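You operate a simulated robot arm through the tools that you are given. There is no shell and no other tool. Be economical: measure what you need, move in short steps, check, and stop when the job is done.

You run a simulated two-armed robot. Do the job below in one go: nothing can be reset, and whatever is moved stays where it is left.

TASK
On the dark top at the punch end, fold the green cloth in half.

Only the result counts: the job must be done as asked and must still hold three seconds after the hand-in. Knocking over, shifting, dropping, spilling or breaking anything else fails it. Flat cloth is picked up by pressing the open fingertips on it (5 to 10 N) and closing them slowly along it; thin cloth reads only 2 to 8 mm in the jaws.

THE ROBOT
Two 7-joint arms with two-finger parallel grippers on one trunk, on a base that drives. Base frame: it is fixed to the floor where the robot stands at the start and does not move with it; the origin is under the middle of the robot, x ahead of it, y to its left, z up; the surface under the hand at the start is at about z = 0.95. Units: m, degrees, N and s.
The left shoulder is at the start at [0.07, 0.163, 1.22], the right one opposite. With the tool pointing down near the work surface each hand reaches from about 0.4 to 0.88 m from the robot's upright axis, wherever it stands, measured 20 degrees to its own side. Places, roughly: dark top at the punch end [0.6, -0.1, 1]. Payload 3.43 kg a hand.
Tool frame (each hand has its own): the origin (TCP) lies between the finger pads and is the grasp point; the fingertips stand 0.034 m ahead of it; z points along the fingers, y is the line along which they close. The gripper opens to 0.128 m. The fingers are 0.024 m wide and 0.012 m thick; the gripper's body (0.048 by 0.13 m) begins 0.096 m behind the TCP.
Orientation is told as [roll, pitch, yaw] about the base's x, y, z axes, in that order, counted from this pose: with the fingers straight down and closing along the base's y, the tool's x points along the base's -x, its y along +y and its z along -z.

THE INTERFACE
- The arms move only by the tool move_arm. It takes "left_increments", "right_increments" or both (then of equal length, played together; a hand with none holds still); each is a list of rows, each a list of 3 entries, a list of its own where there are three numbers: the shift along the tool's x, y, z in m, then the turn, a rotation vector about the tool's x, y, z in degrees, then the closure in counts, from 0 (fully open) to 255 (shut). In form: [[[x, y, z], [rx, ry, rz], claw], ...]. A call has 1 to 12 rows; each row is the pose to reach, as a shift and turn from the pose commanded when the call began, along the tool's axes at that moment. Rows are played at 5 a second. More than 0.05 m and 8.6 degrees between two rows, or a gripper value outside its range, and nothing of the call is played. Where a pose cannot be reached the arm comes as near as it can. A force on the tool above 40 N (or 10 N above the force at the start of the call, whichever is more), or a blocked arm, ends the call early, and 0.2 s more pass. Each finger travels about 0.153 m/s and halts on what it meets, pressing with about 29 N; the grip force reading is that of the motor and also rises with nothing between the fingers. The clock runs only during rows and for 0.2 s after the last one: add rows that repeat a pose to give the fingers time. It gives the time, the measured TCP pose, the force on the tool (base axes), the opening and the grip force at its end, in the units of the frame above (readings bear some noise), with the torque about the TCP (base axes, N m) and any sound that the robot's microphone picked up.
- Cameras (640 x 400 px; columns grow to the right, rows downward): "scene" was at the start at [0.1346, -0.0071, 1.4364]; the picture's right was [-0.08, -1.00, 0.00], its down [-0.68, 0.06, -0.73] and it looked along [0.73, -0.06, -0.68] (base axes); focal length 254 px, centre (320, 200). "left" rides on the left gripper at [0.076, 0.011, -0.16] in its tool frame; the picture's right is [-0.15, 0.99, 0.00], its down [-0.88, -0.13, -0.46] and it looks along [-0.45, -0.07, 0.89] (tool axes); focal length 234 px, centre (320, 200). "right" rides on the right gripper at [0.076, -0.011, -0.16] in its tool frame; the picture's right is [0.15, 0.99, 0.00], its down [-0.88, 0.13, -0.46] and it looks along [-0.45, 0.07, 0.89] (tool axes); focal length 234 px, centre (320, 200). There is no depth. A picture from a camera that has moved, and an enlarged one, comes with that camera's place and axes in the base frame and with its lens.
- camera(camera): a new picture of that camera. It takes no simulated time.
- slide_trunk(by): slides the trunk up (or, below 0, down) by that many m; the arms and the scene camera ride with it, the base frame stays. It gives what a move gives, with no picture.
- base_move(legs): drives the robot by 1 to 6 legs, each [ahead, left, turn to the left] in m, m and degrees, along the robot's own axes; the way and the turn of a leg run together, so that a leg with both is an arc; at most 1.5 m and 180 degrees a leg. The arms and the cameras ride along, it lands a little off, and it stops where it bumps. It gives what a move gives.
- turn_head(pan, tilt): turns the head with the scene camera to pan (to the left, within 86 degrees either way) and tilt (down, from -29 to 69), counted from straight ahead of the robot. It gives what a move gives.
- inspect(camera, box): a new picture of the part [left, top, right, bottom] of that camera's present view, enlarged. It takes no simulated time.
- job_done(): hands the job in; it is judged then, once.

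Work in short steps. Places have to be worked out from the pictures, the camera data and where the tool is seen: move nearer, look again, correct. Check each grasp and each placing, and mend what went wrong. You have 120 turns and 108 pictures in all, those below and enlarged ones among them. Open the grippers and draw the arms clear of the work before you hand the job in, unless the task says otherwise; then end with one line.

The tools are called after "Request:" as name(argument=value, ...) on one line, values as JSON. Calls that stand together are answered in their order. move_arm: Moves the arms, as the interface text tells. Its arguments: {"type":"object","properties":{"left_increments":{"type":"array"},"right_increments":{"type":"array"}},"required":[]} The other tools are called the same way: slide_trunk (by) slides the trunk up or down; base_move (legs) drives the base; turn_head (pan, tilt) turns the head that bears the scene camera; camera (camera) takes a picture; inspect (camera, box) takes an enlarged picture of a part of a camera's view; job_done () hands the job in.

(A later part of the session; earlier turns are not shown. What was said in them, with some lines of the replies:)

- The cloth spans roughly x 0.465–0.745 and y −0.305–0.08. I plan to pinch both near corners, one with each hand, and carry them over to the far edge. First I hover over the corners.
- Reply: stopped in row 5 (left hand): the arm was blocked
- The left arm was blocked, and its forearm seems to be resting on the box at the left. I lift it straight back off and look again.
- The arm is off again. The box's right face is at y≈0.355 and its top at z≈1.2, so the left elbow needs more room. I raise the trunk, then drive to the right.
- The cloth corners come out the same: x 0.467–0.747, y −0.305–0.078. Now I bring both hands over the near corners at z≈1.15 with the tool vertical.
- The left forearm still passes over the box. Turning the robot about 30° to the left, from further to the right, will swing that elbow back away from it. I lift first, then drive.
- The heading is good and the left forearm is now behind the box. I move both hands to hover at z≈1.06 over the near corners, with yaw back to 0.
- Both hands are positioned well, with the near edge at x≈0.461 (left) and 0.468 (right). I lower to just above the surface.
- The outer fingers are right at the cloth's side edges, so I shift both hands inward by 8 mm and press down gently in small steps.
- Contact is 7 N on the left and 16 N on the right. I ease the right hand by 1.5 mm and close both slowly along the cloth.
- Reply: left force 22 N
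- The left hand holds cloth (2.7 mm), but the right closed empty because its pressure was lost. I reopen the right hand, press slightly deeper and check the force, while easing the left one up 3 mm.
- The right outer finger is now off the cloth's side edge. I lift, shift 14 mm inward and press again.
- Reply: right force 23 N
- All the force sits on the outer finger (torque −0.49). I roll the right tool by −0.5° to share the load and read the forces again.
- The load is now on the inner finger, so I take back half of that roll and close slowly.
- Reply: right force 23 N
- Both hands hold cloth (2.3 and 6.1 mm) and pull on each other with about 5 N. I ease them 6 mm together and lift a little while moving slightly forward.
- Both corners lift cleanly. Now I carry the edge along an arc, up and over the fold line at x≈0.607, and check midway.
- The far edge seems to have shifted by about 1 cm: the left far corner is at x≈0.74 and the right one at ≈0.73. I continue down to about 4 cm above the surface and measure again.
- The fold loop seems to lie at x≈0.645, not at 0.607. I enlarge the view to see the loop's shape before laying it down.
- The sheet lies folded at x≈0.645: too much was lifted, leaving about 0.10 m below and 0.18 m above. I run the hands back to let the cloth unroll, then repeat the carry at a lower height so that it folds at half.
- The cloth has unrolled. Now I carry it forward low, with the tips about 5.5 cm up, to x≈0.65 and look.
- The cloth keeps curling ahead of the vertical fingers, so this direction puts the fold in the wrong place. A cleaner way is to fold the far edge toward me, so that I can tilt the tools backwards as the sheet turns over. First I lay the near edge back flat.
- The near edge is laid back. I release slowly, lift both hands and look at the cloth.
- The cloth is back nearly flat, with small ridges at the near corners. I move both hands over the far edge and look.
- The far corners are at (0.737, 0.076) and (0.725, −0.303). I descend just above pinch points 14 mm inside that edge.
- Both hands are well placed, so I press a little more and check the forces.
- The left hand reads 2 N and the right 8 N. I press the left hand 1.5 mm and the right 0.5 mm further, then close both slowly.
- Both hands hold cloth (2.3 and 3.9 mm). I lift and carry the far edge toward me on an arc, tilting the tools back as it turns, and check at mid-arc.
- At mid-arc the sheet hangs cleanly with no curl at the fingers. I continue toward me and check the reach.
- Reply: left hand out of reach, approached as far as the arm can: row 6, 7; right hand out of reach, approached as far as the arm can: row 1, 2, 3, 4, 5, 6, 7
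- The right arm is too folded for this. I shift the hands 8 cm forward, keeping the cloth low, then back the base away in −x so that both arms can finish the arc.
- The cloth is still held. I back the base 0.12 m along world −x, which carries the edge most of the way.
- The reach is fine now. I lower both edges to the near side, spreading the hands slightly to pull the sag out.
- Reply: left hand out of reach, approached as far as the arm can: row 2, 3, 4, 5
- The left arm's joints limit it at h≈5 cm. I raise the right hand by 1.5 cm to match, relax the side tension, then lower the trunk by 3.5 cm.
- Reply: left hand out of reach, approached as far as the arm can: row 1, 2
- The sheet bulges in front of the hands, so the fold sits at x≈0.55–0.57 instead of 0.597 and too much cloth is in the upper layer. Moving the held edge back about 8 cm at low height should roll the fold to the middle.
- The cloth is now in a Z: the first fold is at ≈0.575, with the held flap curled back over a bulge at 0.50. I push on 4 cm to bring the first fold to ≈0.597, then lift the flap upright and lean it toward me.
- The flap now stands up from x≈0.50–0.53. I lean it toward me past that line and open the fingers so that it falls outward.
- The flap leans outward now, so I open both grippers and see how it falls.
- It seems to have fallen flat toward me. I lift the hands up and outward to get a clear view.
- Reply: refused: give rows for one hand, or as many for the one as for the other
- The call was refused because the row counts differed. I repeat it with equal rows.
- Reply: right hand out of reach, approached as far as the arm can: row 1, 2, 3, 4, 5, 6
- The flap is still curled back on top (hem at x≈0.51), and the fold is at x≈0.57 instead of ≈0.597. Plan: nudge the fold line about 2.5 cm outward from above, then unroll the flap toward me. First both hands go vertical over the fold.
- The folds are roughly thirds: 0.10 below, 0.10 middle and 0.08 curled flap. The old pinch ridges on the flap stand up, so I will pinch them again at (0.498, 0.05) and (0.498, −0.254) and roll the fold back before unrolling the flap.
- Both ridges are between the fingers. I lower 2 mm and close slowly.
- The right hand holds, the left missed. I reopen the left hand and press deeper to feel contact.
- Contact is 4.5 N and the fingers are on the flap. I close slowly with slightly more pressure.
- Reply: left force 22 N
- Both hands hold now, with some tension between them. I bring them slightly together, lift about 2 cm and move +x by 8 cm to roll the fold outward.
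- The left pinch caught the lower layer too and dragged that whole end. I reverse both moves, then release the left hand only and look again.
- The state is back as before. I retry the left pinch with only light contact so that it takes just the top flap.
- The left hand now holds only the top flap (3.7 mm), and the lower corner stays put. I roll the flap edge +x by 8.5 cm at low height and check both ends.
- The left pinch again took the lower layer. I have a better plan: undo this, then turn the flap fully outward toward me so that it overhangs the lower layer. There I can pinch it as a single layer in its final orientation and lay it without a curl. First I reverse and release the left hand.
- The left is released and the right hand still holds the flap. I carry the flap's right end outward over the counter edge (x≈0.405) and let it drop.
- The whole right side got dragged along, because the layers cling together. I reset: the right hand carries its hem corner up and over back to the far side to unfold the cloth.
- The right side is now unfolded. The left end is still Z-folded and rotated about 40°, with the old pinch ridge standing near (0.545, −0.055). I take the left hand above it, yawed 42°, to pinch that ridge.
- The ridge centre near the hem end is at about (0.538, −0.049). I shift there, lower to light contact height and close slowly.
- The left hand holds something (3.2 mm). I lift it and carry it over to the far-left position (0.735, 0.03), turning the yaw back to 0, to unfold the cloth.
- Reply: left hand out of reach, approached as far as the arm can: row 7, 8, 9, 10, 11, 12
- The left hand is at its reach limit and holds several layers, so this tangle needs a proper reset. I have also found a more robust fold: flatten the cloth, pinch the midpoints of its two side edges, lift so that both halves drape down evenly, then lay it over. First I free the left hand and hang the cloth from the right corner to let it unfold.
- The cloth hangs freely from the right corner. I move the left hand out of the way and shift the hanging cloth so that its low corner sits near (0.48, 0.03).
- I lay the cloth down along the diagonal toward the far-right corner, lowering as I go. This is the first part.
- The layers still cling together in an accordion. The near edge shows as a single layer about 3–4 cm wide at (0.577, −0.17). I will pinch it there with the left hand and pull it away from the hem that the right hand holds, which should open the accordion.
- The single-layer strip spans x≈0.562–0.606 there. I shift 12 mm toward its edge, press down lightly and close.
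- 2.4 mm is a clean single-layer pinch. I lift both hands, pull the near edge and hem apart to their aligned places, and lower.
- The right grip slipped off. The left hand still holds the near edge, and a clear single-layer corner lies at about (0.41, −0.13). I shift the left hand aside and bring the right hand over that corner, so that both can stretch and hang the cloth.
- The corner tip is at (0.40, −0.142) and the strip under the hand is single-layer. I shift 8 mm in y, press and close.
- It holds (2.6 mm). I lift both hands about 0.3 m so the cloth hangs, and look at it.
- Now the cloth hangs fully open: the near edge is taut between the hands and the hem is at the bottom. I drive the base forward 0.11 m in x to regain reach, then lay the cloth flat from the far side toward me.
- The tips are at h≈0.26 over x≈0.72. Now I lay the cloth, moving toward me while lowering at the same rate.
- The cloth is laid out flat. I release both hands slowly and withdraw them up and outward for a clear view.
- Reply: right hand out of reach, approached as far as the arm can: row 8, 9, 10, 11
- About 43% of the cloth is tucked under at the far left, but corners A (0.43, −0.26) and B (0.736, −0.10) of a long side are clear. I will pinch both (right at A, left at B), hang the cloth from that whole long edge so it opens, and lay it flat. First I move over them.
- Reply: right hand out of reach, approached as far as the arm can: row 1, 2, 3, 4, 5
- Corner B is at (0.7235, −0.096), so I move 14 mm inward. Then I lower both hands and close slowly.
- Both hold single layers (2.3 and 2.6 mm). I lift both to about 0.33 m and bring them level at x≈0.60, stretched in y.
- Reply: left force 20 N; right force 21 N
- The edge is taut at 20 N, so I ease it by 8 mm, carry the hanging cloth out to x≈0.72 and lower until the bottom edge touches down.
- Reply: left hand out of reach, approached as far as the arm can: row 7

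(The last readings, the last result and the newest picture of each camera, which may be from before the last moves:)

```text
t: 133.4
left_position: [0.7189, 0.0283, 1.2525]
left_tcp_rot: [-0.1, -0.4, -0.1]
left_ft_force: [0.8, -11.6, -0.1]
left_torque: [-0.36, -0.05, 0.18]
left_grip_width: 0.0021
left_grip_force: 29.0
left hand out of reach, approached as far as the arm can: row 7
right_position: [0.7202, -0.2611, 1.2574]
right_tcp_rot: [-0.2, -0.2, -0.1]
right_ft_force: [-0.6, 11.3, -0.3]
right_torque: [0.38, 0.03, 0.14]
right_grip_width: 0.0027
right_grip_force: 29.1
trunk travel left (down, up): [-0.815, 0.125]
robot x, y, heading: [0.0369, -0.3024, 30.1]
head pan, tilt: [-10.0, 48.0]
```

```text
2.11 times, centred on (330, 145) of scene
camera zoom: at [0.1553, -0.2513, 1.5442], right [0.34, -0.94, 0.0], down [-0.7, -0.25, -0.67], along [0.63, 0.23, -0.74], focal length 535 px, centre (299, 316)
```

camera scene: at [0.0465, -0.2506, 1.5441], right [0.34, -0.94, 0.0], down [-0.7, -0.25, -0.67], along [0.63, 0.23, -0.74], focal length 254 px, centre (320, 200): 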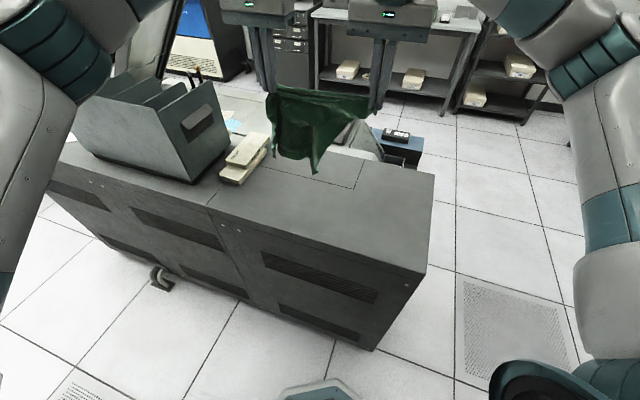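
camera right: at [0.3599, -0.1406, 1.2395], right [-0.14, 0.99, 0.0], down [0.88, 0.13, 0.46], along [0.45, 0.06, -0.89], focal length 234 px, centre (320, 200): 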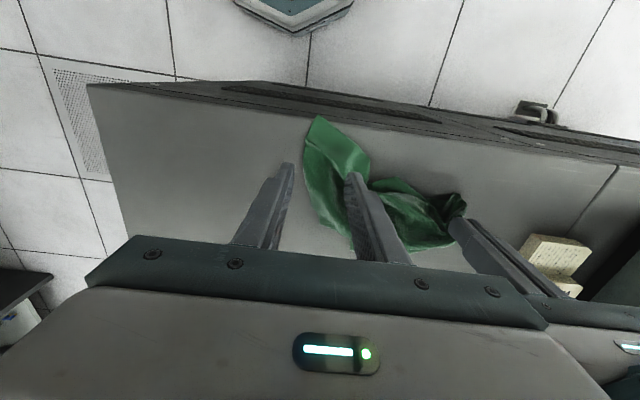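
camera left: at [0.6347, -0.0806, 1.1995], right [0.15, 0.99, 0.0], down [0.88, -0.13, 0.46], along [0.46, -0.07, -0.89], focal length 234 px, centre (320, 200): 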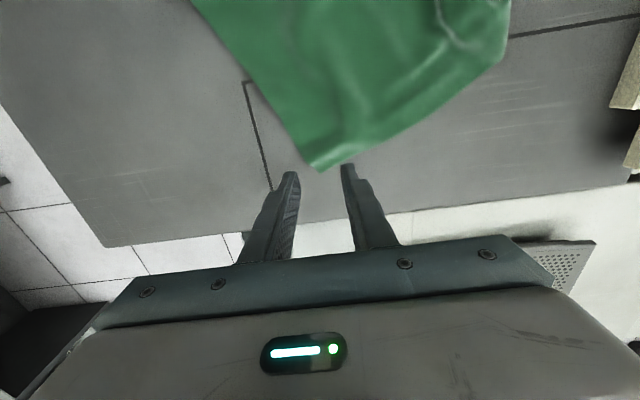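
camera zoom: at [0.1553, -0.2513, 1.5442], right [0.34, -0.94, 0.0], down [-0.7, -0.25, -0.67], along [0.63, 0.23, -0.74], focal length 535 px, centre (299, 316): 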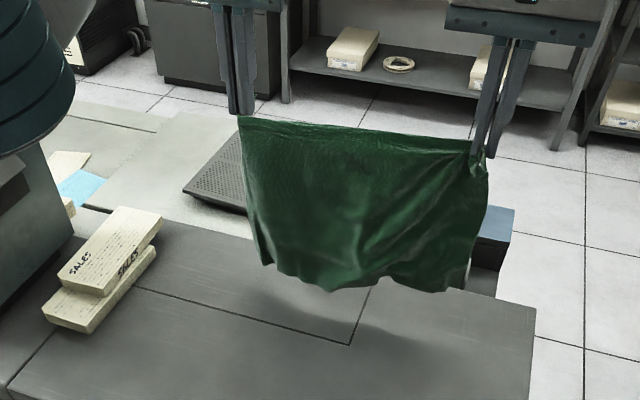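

The cloth hangs fully open and even. Now I lay it flat, from the far side toward me.

Request:
move_arm(left_increments=[[[0.005, 0, 0.027], [0, 0, 0], 255], [[0.022, 0, 0.052], [0, 0, 0], 255], [[0.045, 0, 0.075], [0, 0, 0], 255], [[0.068, 0, 0.097], [0, 0, 0], 255], [[0.091, 0, 0.119], [0, 0, 0], 255], [[0.114, 0, 0.141], [0, 0, 0], 255], [[0.137, 0, 0.163], [0, 0, 0], 255], [[0.16, 0, 0.185], [0, 0, 0], 255], [[0.183, 0, 0.206], [0, 0, 0], 255], [[0.206, 0, 0.227], [0, 0, 0], 255], [[0.229, 0, 0.246], [0, 0, 0], 255], [[0.25, 0, 0.26], [0, 0, 0], 255]], right_increments=[[[0.005, 0, 0.027], [0, 0, 0], 255], [[0.022, 0, 0.052], [0, 0, 0], 255], [[0.045, 0, 0.075], [0, 0, 0], 255], [[0.068, 0, 0.097], [0, 0, 0], 255], [[0.091, 0, 0.119], [0, 0, 0], 255], [[0.114, 0, 0.141], [0, 0, 0], 255], [[0.137, 0, 0.163], [0, 0, 0], 255], [[0.16, 0, 0.185], [0, 0, 0], 255], [[0.183, 0, 0.206], [0, 0, 0], 255], [[0.206, 0, 0.227], [0, 0, 0], 255], [[0.229, 0, 0.248], [0, 0, 0], 255], [[0.25, 0, 0.264], [0, 0, 0], 255]])

Request:
move_arm(left_increments=[[[0.008, 0, 0.001], [0, 0, 0], 255], [[0.008, 0, 0.002], [0, 0, 0], 225], [[0.008, 0, 0.002], [0, 0, 0], 190], [[0.008, 0, 0.002], [0, 0, 0], 150], [[0.008, 0, -0.02], [0, 0, 0], 150], [[0.008, 0, -0.06], [0, 0, 0], 150], [[0.008, 0, -0.1], [0, 0, 0], 150], [[0.02, 0.03, -0.135], [0, 0, 0], 150], [[0.03, 0.065, -0.165], [0, 0, 0], 150], [[0.04, 0.1, -0.19], [0, 0, 0], 150], [[0.05, 0.12, -0.21], [0, 0, 0], 150]], right_increments=[[[0.008, 0, 0.001], [0, 0, 0], 255], [[0.008, 0, 0.002], [0, 0, 0], 225], [[0.008, 0, 0.002], [0, 0, 0], 190], [[0.008, 0, 0.002], [0, 0, 0], 150], [[0.008, 0, -0.02], [0, 0, 0], 150], [[0.008, 0, -0.06], [0, 0, 0], 150], [[0.008, 0, -0.1], [0, 0, 0], 150], [[0.008, -0.03, -0.135], [0, 0, 0], 150], [[0.0, -0.065, -0.165], [0, 0, 0], 150], [[-0.02, -0.1, -0.18], [0, 0, 0], 150], [[-0.04, -0.13, -0.19], [0, 0, 0], 150]])

Request:
inspect(camera="scene", box=[220, 150, 440, 290])

```text
t: 136.0
left_position: [0.4684, 0.028, 0.9942]
left_tcp_rot: [-0.2, -0.5, 0.0]
left_ft_force: [-0.1, -8.9, -0.9]
left_torque: [-0.29, -0.07, 0.15]
left_grip_width: 0.0023
left_grip_force: 28.8
right_position: [0.4706, -0.2609, 0.9923]
right_tcp_rot: [-0.2, -0.3, -0.1]
right_ft_force: [0.1, 9.6, 1.5]
right_torque: [0.33, 0.02, 0.15]
right_grip_width: 0.0029
right_grip_force: 28.7
trunk travel left (down, up): [-0.815, 0.125]
robot x, y, heading: [0.0382, -0.302, 30.0]
head pan, tilt: [-10.0, 48.0]
```

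```text
t: 138.4
left_position: [0.418, 0.149, 1.2064]
left_tcp_rot: [0.1, -0.4, -0.1]
left_ft_force: [0.2, 0.2, 0.5]
left_torque: [0.02, -0.02, -0.02]
left_grip_width: 0.0526
left_grip_force: 0.1
right_position: [0.5095, -0.391, 1.1849]
right_tcp_rot: [0.0, -0.2, -0.1]
right_ft_force: [-0.4, 0.1, 0.5]
right_torque: [0.03, -0.08, 0.0]
right_grip_width: 0.0525
right_grip_force: 0.1
right hand out of reach, approached as far as the arm can: row 9, 10
trunk travel left (down, up): [-0.815, 0.125]
robot x, y, heading: [0.0353, -0.305, 30.0]
head pan, tilt: [-10.0, 48.0]
```

```text
2.86 times, centred on (330, 220) of scene
camera zoom: at [0.1536, -0.2531, 1.5444], right [0.34, -0.94, 0.0], down [-0.7, -0.25, -0.67], along [0.63, 0.23, -0.74], focal length 726 px, centre (291, 143)
```

zoom: 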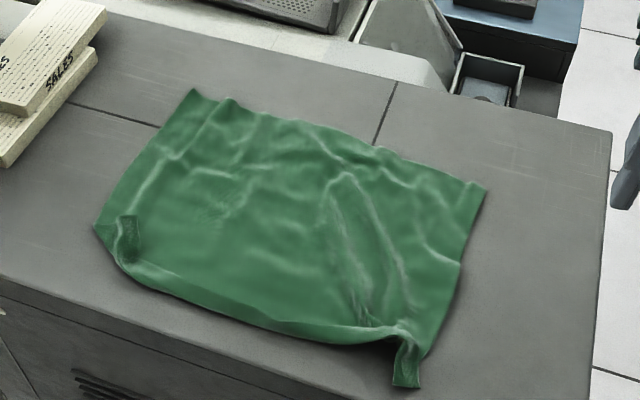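

The cloth lies flat: far edge x≈0.70 (left) to 0.67 (right), near edge x≈0.45, sides at y≈0.072 and −0.273. For the drape fold I take both hands over the side midpoints (0.578, 0.057) and (0.557, −0.2575), yawed 90° so the fingers close along x.

Request:
move_arm(left_increments=[[[-0.015, -0.008, 0.0], [0, 0, -8.2], 160], [[-0.03, -0.016, 0.0], [0, 0, -16.4], 167], [[-0.045, -0.025, 0.01], [0, 0, -24.6], 167], [[-0.06, -0.034, 0.02], [0, 0, -32.8], 167], [[-0.075, -0.043, 0.04], [0, 0, -41], 167], [[-0.09, -0.052, 0.06], [0, 0, -49.2], 167], [[-0.105, -0.06, 0.08], [0, 0, -57.4], 167], [[-0.12, -0.068, 0.1], [0, 0, -65.6], 167], [[-0.135, -0.077, 0.12], [0, 0, -73.8], 167], [[-0.148, -0.085, 0.145], [0, 0, -82], 167], [[-0.16, -0.092, 0.166], [0, 0, -90], 167], [[-0.16, -0.092, 0.166], [0, 0, -90], 167]], right_increments=[[[-0.004, 0.012, 0.0], [0, 0, -8.2], 160], [[-0.008, 0.024, 0.0], [0, 0, -16.4], 167], [[-0.012, 0.036, 0.01], [0, 0, -24.6], 167], [[-0.017, 0.048, 0.02], [0, 0, -32.8], 167], [[-0.022, 0.06, 0.035], [0, 0, -41], 167], [[-0.026, 0.072, 0.05], [0, 0, -49.2], 167], [[-0.03, 0.084, 0.07], [0, 0, -57.4], 167], [[-0.034, 0.096, 0.09], [0, 0, -65.6], 167], [[-0.038, 0.109, 0.11], [0, 0, -73.8], 167], [[-0.043, 0.121, 0.13], [0, 0, -82], 167], [[-0.0475, 0.1335, 0.145], [0, 0, -90], 167], [[-0.0475, 0.1335, 0.145], [0, 0, -90], 167]])

```text
t: 141.0
left_position: [0.5813, 0.057, 1.0375]
left_tcp_rot: [-0.5, 0.0, 90.0]
left_ft_force: [-0.4, 0.1, 0.0]
left_torque: [0.02, 0.03, 0.02]
left_grip_width: 0.0443
left_grip_force: 0.0
right_position: [0.5564, -0.2577, 1.037]
right_tcp_rot: [-0.3, 0.2, 90.0]
right_ft_force: [-0.4, -0.4, -0.4]
right_torque: [0.03, -0.03, 0.02]
right_grip_width: 0.044
right_grip_force: 0.1
trunk travel left (down, up): [-0.815, 0.125]
robot x, y, heading: [0.0385, -0.2969, 30.1]
head pan, tilt: [-10.0, 48.0]
```

Both are in place. I lower to gentle contact and read the forces.

Request:
move_arm(left_increments=[[[0, 0, 0.02], [0, 0, 0], 167], [[0, 0, 0.04], [0, 0, 0], 167], [[0, 0, 0.049], [0, 0, 0], 167], [[0, 0, 0.0525], [0, 0, 0], 167], [[0, 0, 0.0525], [0, 0, 0], 167]], right_increments=[[[0, 0, 0.02], [0, 0, 0], 167], [[0, 0, 0.04], [0, 0, 0], 167], [[0, 0, 0.049], [0, 0, 0], 167], [[0, 0, 0.052], [0, 0, 0], 167], [[0, 0, 0.052], [0, 0, 0], 167]])

```text
t: 142.2
left_position: [0.5806, 0.0572, 0.9863]
left_tcp_rot: [-0.4, 0.1, 89.9]
left_ft_force: [0.1, 0.8, 3.1]
left_torque: [0.01, 0.04, -0.03]
left_grip_width: 0.0444
left_grip_force: 0.1
right_position: [0.5584, -0.257, 0.9868]
right_tcp_rot: [-0.3, 0.1, 90.0]
right_ft_force: [1.4, 0.6, 7.8]
right_torque: [-0.07, 0.18, 0.04]
right_grip_width: 0.0439
right_grip_force: 0.1
trunk travel left (down, up): [-0.815, 0.125]
robot x, y, heading: [0.0392, -0.2998, 29.9]
head pan, tilt: [-10.0, 48.0]
```

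Contact is 3 N on the left and 8 N on the right. I press slightly more and close slowly.

Request:
move_arm(left_increments=[[[0, 0, 0.0015], [0, 0, 0], 167], [[0, 0, 0.0015], [0, 0, 0], 174], [[0, 0, 0.0015], [0, 0, 0], 182], [[0, 0, 0.0015], [0, 0, 0], 190], [[0, 0, 0.0015], [0, 0, 0], 199], [[0, 0, 0.0015], [0, 0, 0], 208], [[0, 0, 0.0015], [0, 0, 0], 218], [[0, 0, 0.0015], [0, 0, 0], 228], [[0, 0, 0.0015], [0, 0, 0], 238], [[0, 0, 0.0015], [0, 0, 0], 248], [[0, 0, 0.0015], [0, 0, 0], 255], [[0, 0, 0.0015], [0, 0, 0], 255]], right_increments=[[[0, 0, 0.0005], [0, 0, 0], 167], [[0, 0, 0.0005], [0, 0, 0], 174], [[0, 0, 0.0005], [0, 0, 0], 182], [[0, 0, 0.0005], [0, 0, 0], 190], [[0, 0, 0.0005], [0, 0, 0], 199], [[0, 0, 0.0005], [0, 0, 0], 208], [[0, 0, 0.0005], [0, 0, 0], 218], [[0, 0, 0.0005], [0, 0, 0], 228], [[0, 0, 0.0005], [0, 0, 0], 238], [[0, 0, 0.0005], [0, 0, 0], 248], [[0, 0, 0.0005], [0, 0, 0], 255], [[0, 0, 0.0005], [0, 0, 0], 255]])

```text
t: 144.8
left_position: [0.5796, 0.0571, 0.9845]
left_tcp_rot: [-0.5, 0.1, 89.9]
left_ft_force: [1.2, -0.5, 17.7]
left_torque: [0.07, -0.02, -0.01]
left_grip_width: 0.0045
left_grip_force: 29.6
right_position: [0.5566, -0.2587, 0.9861]
right_tcp_rot: [-0.4, 0.0, 89.9]
right_ft_force: [0.1, -0.2, 11.2]
right_torque: [-0.07, 0.03, 0.0]
right_grip_width: 0.0025
right_grip_force: 28.8
trunk travel left (down, up): [-0.815, 0.125]
robot x, y, heading: [0.036, -0.3027, 30.0]
head pan, tilt: [-10.0, 48.0]
```

Both hold cloth (4.5 and 2.5 mm). I lift 17 cm, align both at x≈0.60 and spread slightly.

Request:
move_arm(left_increments=[[[0, 0, -0.02], [0, 0, 0], 255], [[0, -0.004, -0.045], [0, 0, 0], 255], [[0, -0.008, -0.07], [0, 0, 0], 255], [[0, -0.012, -0.095], [0, 0, 0], 255], [[-0.002, -0.016, -0.12], [0, 0, 0], 255], [[-0.004, -0.02, -0.145], [0, 0, 0], 255], [[-0.006, -0.02, -0.17], [0, 0, 0], 255], [[-0.006, -0.02, -0.185], [0, 0, 0], 255], [[-0.006, -0.02, -0.185], [0, 0, 0], 255]], right_increments=[[[0, 0, -0.02], [0, 0, 0], 255], [[0, -0.008, -0.045], [0, 0, 0], 255], [[0, -0.016, -0.07], [0, 0, 0], 255], [[0, -0.025, -0.095], [0, 0, 0], 255], [[0.002, -0.034, -0.12], [0, 0, 0], 255], [[0.004, -0.043, -0.145], [0, 0, 0], 255], [[0.006, -0.043, -0.17], [0, 0, 0], 255], [[0.006, -0.043, -0.185], [0, 0, 0], 255], [[0.006, -0.043, -0.185], [0, 0, 0], 255]])

```text
t: 146.8
left_position: [0.6006, 0.0634, 1.1682]
left_tcp_rot: [-0.3, 0.1, 90.1]
left_ft_force: [-0.1, -0.7, -0.5]
left_torque: [0.02, -0.04, -0.01]
left_grip_width: 0.0025
left_grip_force: 29.4
right_position: [0.6007, -0.2634, 1.17]
right_tcp_rot: [-0.3, 0.2, 89.9]
right_ft_force: [0.0, 0.6, -0.3]
right_torque: [0.02, 0.0, 0.01]
right_grip_width: 0.0027
right_grip_force: 29.5
trunk travel left (down, up): [-0.815, 0.125]
robot x, y, heading: [0.0335, -0.303, 30.0]
head pan, tilt: [-10.0, 48.0]
```

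Tension is only 0.6 N, so I spread the hands further until the crease is taut.

Request:
move_arm(left_increments=[[[-0.005, 0, 0], [0, 0, 0], 255], [[-0.01, 0, 0], [0, 0, 0], 255], [[-0.01, 0, 0], [0, 0, 0], 255]], right_increments=[[[0.005, 0, 0], [0, 0, 0], 255], [[0.01, 0, 0], [0, 0, 0], 255], [[0.01, 0, 0], [0, 0, 0], 255]])

Request:
inspect(camera="scene", box=[220, 90, 440, 260])

```text
t: 147.6
left_position: [0.6005, 0.0733, 1.1683]
left_tcp_rot: [-0.3, 0.2, 89.7]
left_ft_force: [0.0, -8.6, 0.3]
left_torque: [-0.25, -0.01, 0.02]
left_grip_width: 0.0024
left_grip_force: 29.5
right_position: [0.6001, -0.2721, 1.1685]
right_tcp_rot: [-0.3, 0.2, 89.8]
right_ft_force: [0.5, 8.1, -0.3]
right_torque: [0.25, -0.02, -0.01]
right_grip_width: 0.0024
right_grip_force: 28.9
trunk travel left (down, up): [-0.815, 0.125]
robot x, y, heading: [0.0352, -0.3028, 29.9]
head pan, tilt: [-10.0, 48.0]
```

```text
2.35 times, centred on (330, 175) of scene
camera zoom: at [0.1555, -0.251, 1.5442], right [0.34, -0.94, 0.0], down [-0.7, -0.25, -0.67], along [0.63, 0.23, -0.74], focal length 598 px, centre (296, 259)
```

zoom: 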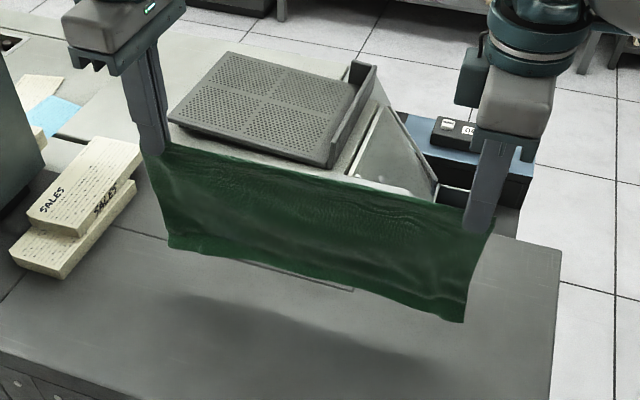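

The drape is excellent: both halves hang evenly over the taut crease. I lay it down now, lowering to touch-down and then moving toward me while lowering so that both halves trail together away from me.

Request:
move_arm(left_increments=[[[0.003, -0.01, 0.02], [0, 0, 0], 255], [[0.003, -0.02, 0.04], [0, 0, 0], 255], [[0.003, -0.02, 0.058], [0, 0, 0], 255], [[0.003, -0.005, 0.073], [0, 0, 0], 255], [[0.003, 0.01, 0.088], [0, 0, 0], 255], [[0.003, 0.025, 0.102], [0, 0, 0], 255], [[0.003, 0.04, 0.117], [0, 0, 0], 255], [[0.003, 0.055, 0.131], [0, 0, 0], 255], [[0.003, 0.07, 0.145], [0, 0, 0], 255], [[0.003, 0.085, 0.158], [0, 0, 0], 255], [[0.003, 0.1, 0.168], [0, 0, 0], 255], [[0.003, 0.112, 0.174], [0, 0, 0], 255]], right_increments=[[[-0.003, -0.01, 0.02], [0, 0, 0], 255], [[-0.003, -0.02, 0.04], [0, 0, 0], 255], [[-0.003, -0.02, 0.058], [0, 0, 0], 255], [[-0.003, -0.005, 0.073], [0, 0, 0], 255], [[-0.003, 0.01, 0.088], [0, 0, 0], 255], [[-0.003, 0.025, 0.102], [0, 0, 0], 255], [[-0.003, 0.04, 0.117], [0, 0, 0], 255], [[-0.003, 0.055, 0.131], [0, 0, 0], 255], [[-0.003, 0.07, 0.145], [0, 0, 0], 255], [[-0.003, 0.085, 0.158], [0, 0, 0], 255], [[-0.003, 0.1, 0.168], [0, 0, 0], 255], [[-0.003, 0.112, 0.174], [0, 0, 0], 255]])

```text
t: 150.2
left_position: [0.4908, 0.0729, 0.9954]
left_tcp_rot: [-0.4, 0.1, 89.8]
left_ft_force: [-0.1, -1.7, -0.3]
left_torque: [-0.05, 0.0, -0.03]
left_grip_width: 0.0028
left_grip_force: 29.5
right_position: [0.4887, -0.2686, 0.9939]
right_tcp_rot: [-0.2, 0.1, 89.9]
right_ft_force: [0.2, 0.9, 0.2]
right_torque: [0.04, -0.04, 0.01]
right_grip_width: 0.0024
right_grip_force: 29.3
right hand out of reach, approached as far as the arm can: row 2, 3
trunk travel left (down, up): [-0.815, 0.125]
robot x, y, heading: [0.0327, -0.3021, 29.9]
head pan, tilt: [-10.0, 48.0]
```

The cloth is laid. I pull it 1.5 cm more to straighten, lower, release with a small opening and lift straight up.

Request:
move_arm(left_increments=[[[0, 0.008, 0.002], [0, 0, 0], 255], [[0, 0.015, 0.005], [0, 0, 0], 255], [[0, 0.015, 0.006], [0, 0, 0], 255], [[0, 0.018, 0.006], [0, 0, 0], 243], [[0, 0.021, 0.006], [0, 0, 0], 231], [[0, 0.024, 0.006], [0, 0, 0], 219], [[0, 0.024, 0.0], [0, 0, 0], 215], [[0, 0.024, -0.015], [0, 0, 0], 210], [[0, 0.024, -0.04], [0, 0, 0], 200], [[0, 0.024, -0.08], [0, 0, 0], 160], [[0, 0.024, -0.12], [0, 0, 0], 120]], right_increments=[[[0, 0.008, 0.002], [0, 0, 0], 255], [[0, 0.015, 0.005], [0, 0, 0], 255], [[0, 0.015, 0.006], [0, 0, 0], 255], [[0, 0.018, 0.006], [0, 0, 0], 243], [[0, 0.021, 0.006], [0, 0, 0], 231], [[0, 0.024, 0.006], [0, 0, 0], 219], [[0, 0.024, 0.0], [0, 0, 0], 215], [[0, 0.024, -0.015], [0, 0, 0], 210], [[0, 0.024, -0.04], [0, 0, 0], 200], [[0, 0.024, -0.08], [0, 0, 0], 160], [[0, 0.024, -0.12], [0, 0, 0], 120]])

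```text
t: 152.6
left_position: [0.4658, 0.0704, 1.1145]
left_tcp_rot: [-0.2, 0.1, 90.0]
left_ft_force: [0.8, 0.4, 0.1]
left_torque: [-0.01, -0.01, 0.05]
left_grip_width: 0.0675
left_grip_force: 0.1
right_position: [0.4661, -0.27, 1.1157]
right_tcp_rot: [-0.3, 0.2, 89.9]
right_ft_force: [0.7, -0.1, -0.6]
right_torque: [-0.01, -0.02, 0.02]
right_grip_width: 0.0677
right_grip_force: 0.0
trunk travel left (down, up): [-0.815, 0.125]
robot x, y, heading: [0.0351, -0.3013, 29.7]
head pan, tilt: [-10.0, 48.0]
```

Released. I withdraw both hands up and outward before the last look.

Request:
move_arm(left_increments=[[[0, 0, -0.04], [0, 0, 0], 100], [[-0.01, 0.01, -0.07], [0, 0, 0], 60], [[-0.04, 0.03, -0.09], [0, 0, 0], 20], [[-0.07, 0.05, -0.1], [0, 0, 0], 0], [[-0.09, 0.06, -0.1], [0, 0, 0], 0], [[-0.09, 0.06, -0.1], [0, 0, 0], 0]], right_increments=[[[0, 0, -0.04], [0, 0, 0], 100], [[0.01, 0, -0.07], [0, 0, 0], 60], [[0.04, 0, -0.09], [0, 0, 0], 20], [[0.07, 0, -0.1], [0, 0, 0], 0], [[0.1, 0, -0.1], [0, 0, 0], 0], [[0.12, 0, -0.1], [0, 0, 0], 0]])

Request:
inspect(camera="scene", box=[200, 140, 440, 290])

```text
t: 154.0
left_position: [0.4063, 0.1579, 1.2137]
left_tcp_rot: [-0.3, 0.0, 89.9]
left_ft_force: [-0.6, 0.2, -0.2]
left_torque: [0.05, -0.03, 0.02]
left_grip_width: 0.1278
left_grip_force: 0.0
right_position: [0.488, -0.3825, 1.2231]
right_tcp_rot: [-0.2, 0.1, 90.1]
right_ft_force: [-0.4, 0.3, -0.6]
right_torque: [0.05, 0.0, -0.02]
right_grip_width: 0.128
right_grip_force: 0.0
right hand out of reach, approached as far as the arm can: row 4, 5, 6
trunk travel left (down, up): [-0.815, 0.125]
robot x, y, heading: [0.0352, -0.3025, 30.1]
head pan, tilt: [-10.0, 48.0]
```

```text
2.67 times, centred on (320, 215) of scene
camera zoom: at [0.1554, -0.2529, 1.5443], right [0.34, -0.94, 0.0], down [-0.7, -0.25, -0.67], along [0.63, 0.23, -0.74], focal length 678 px, centre (320, 160)
```

zoom: 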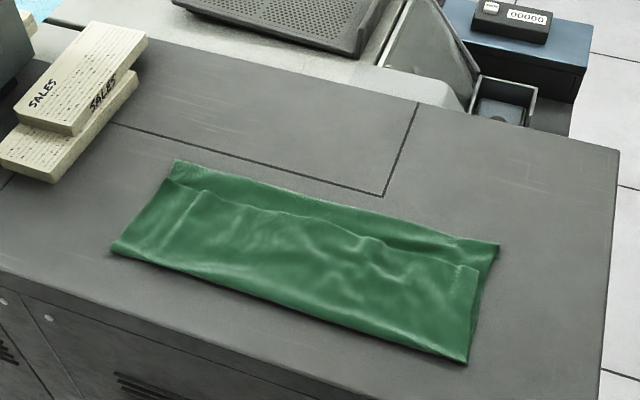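

The cloth lies neatly folded in half, with the upper edge within about 1–2 cm of the lower one. The grippers are open and clear of the work, so I hand in.

Request:
job_done()

```text
The job is handed in.
```

The green cloth is folded in half on the dark top, with the upper edge about 1–2 cm short of the lower one. The left arm bumped the file box early on and may have shifted it by about 1 cm, which I couldn't confirm; I saw nothing else moved, and the grippers are open and clear.
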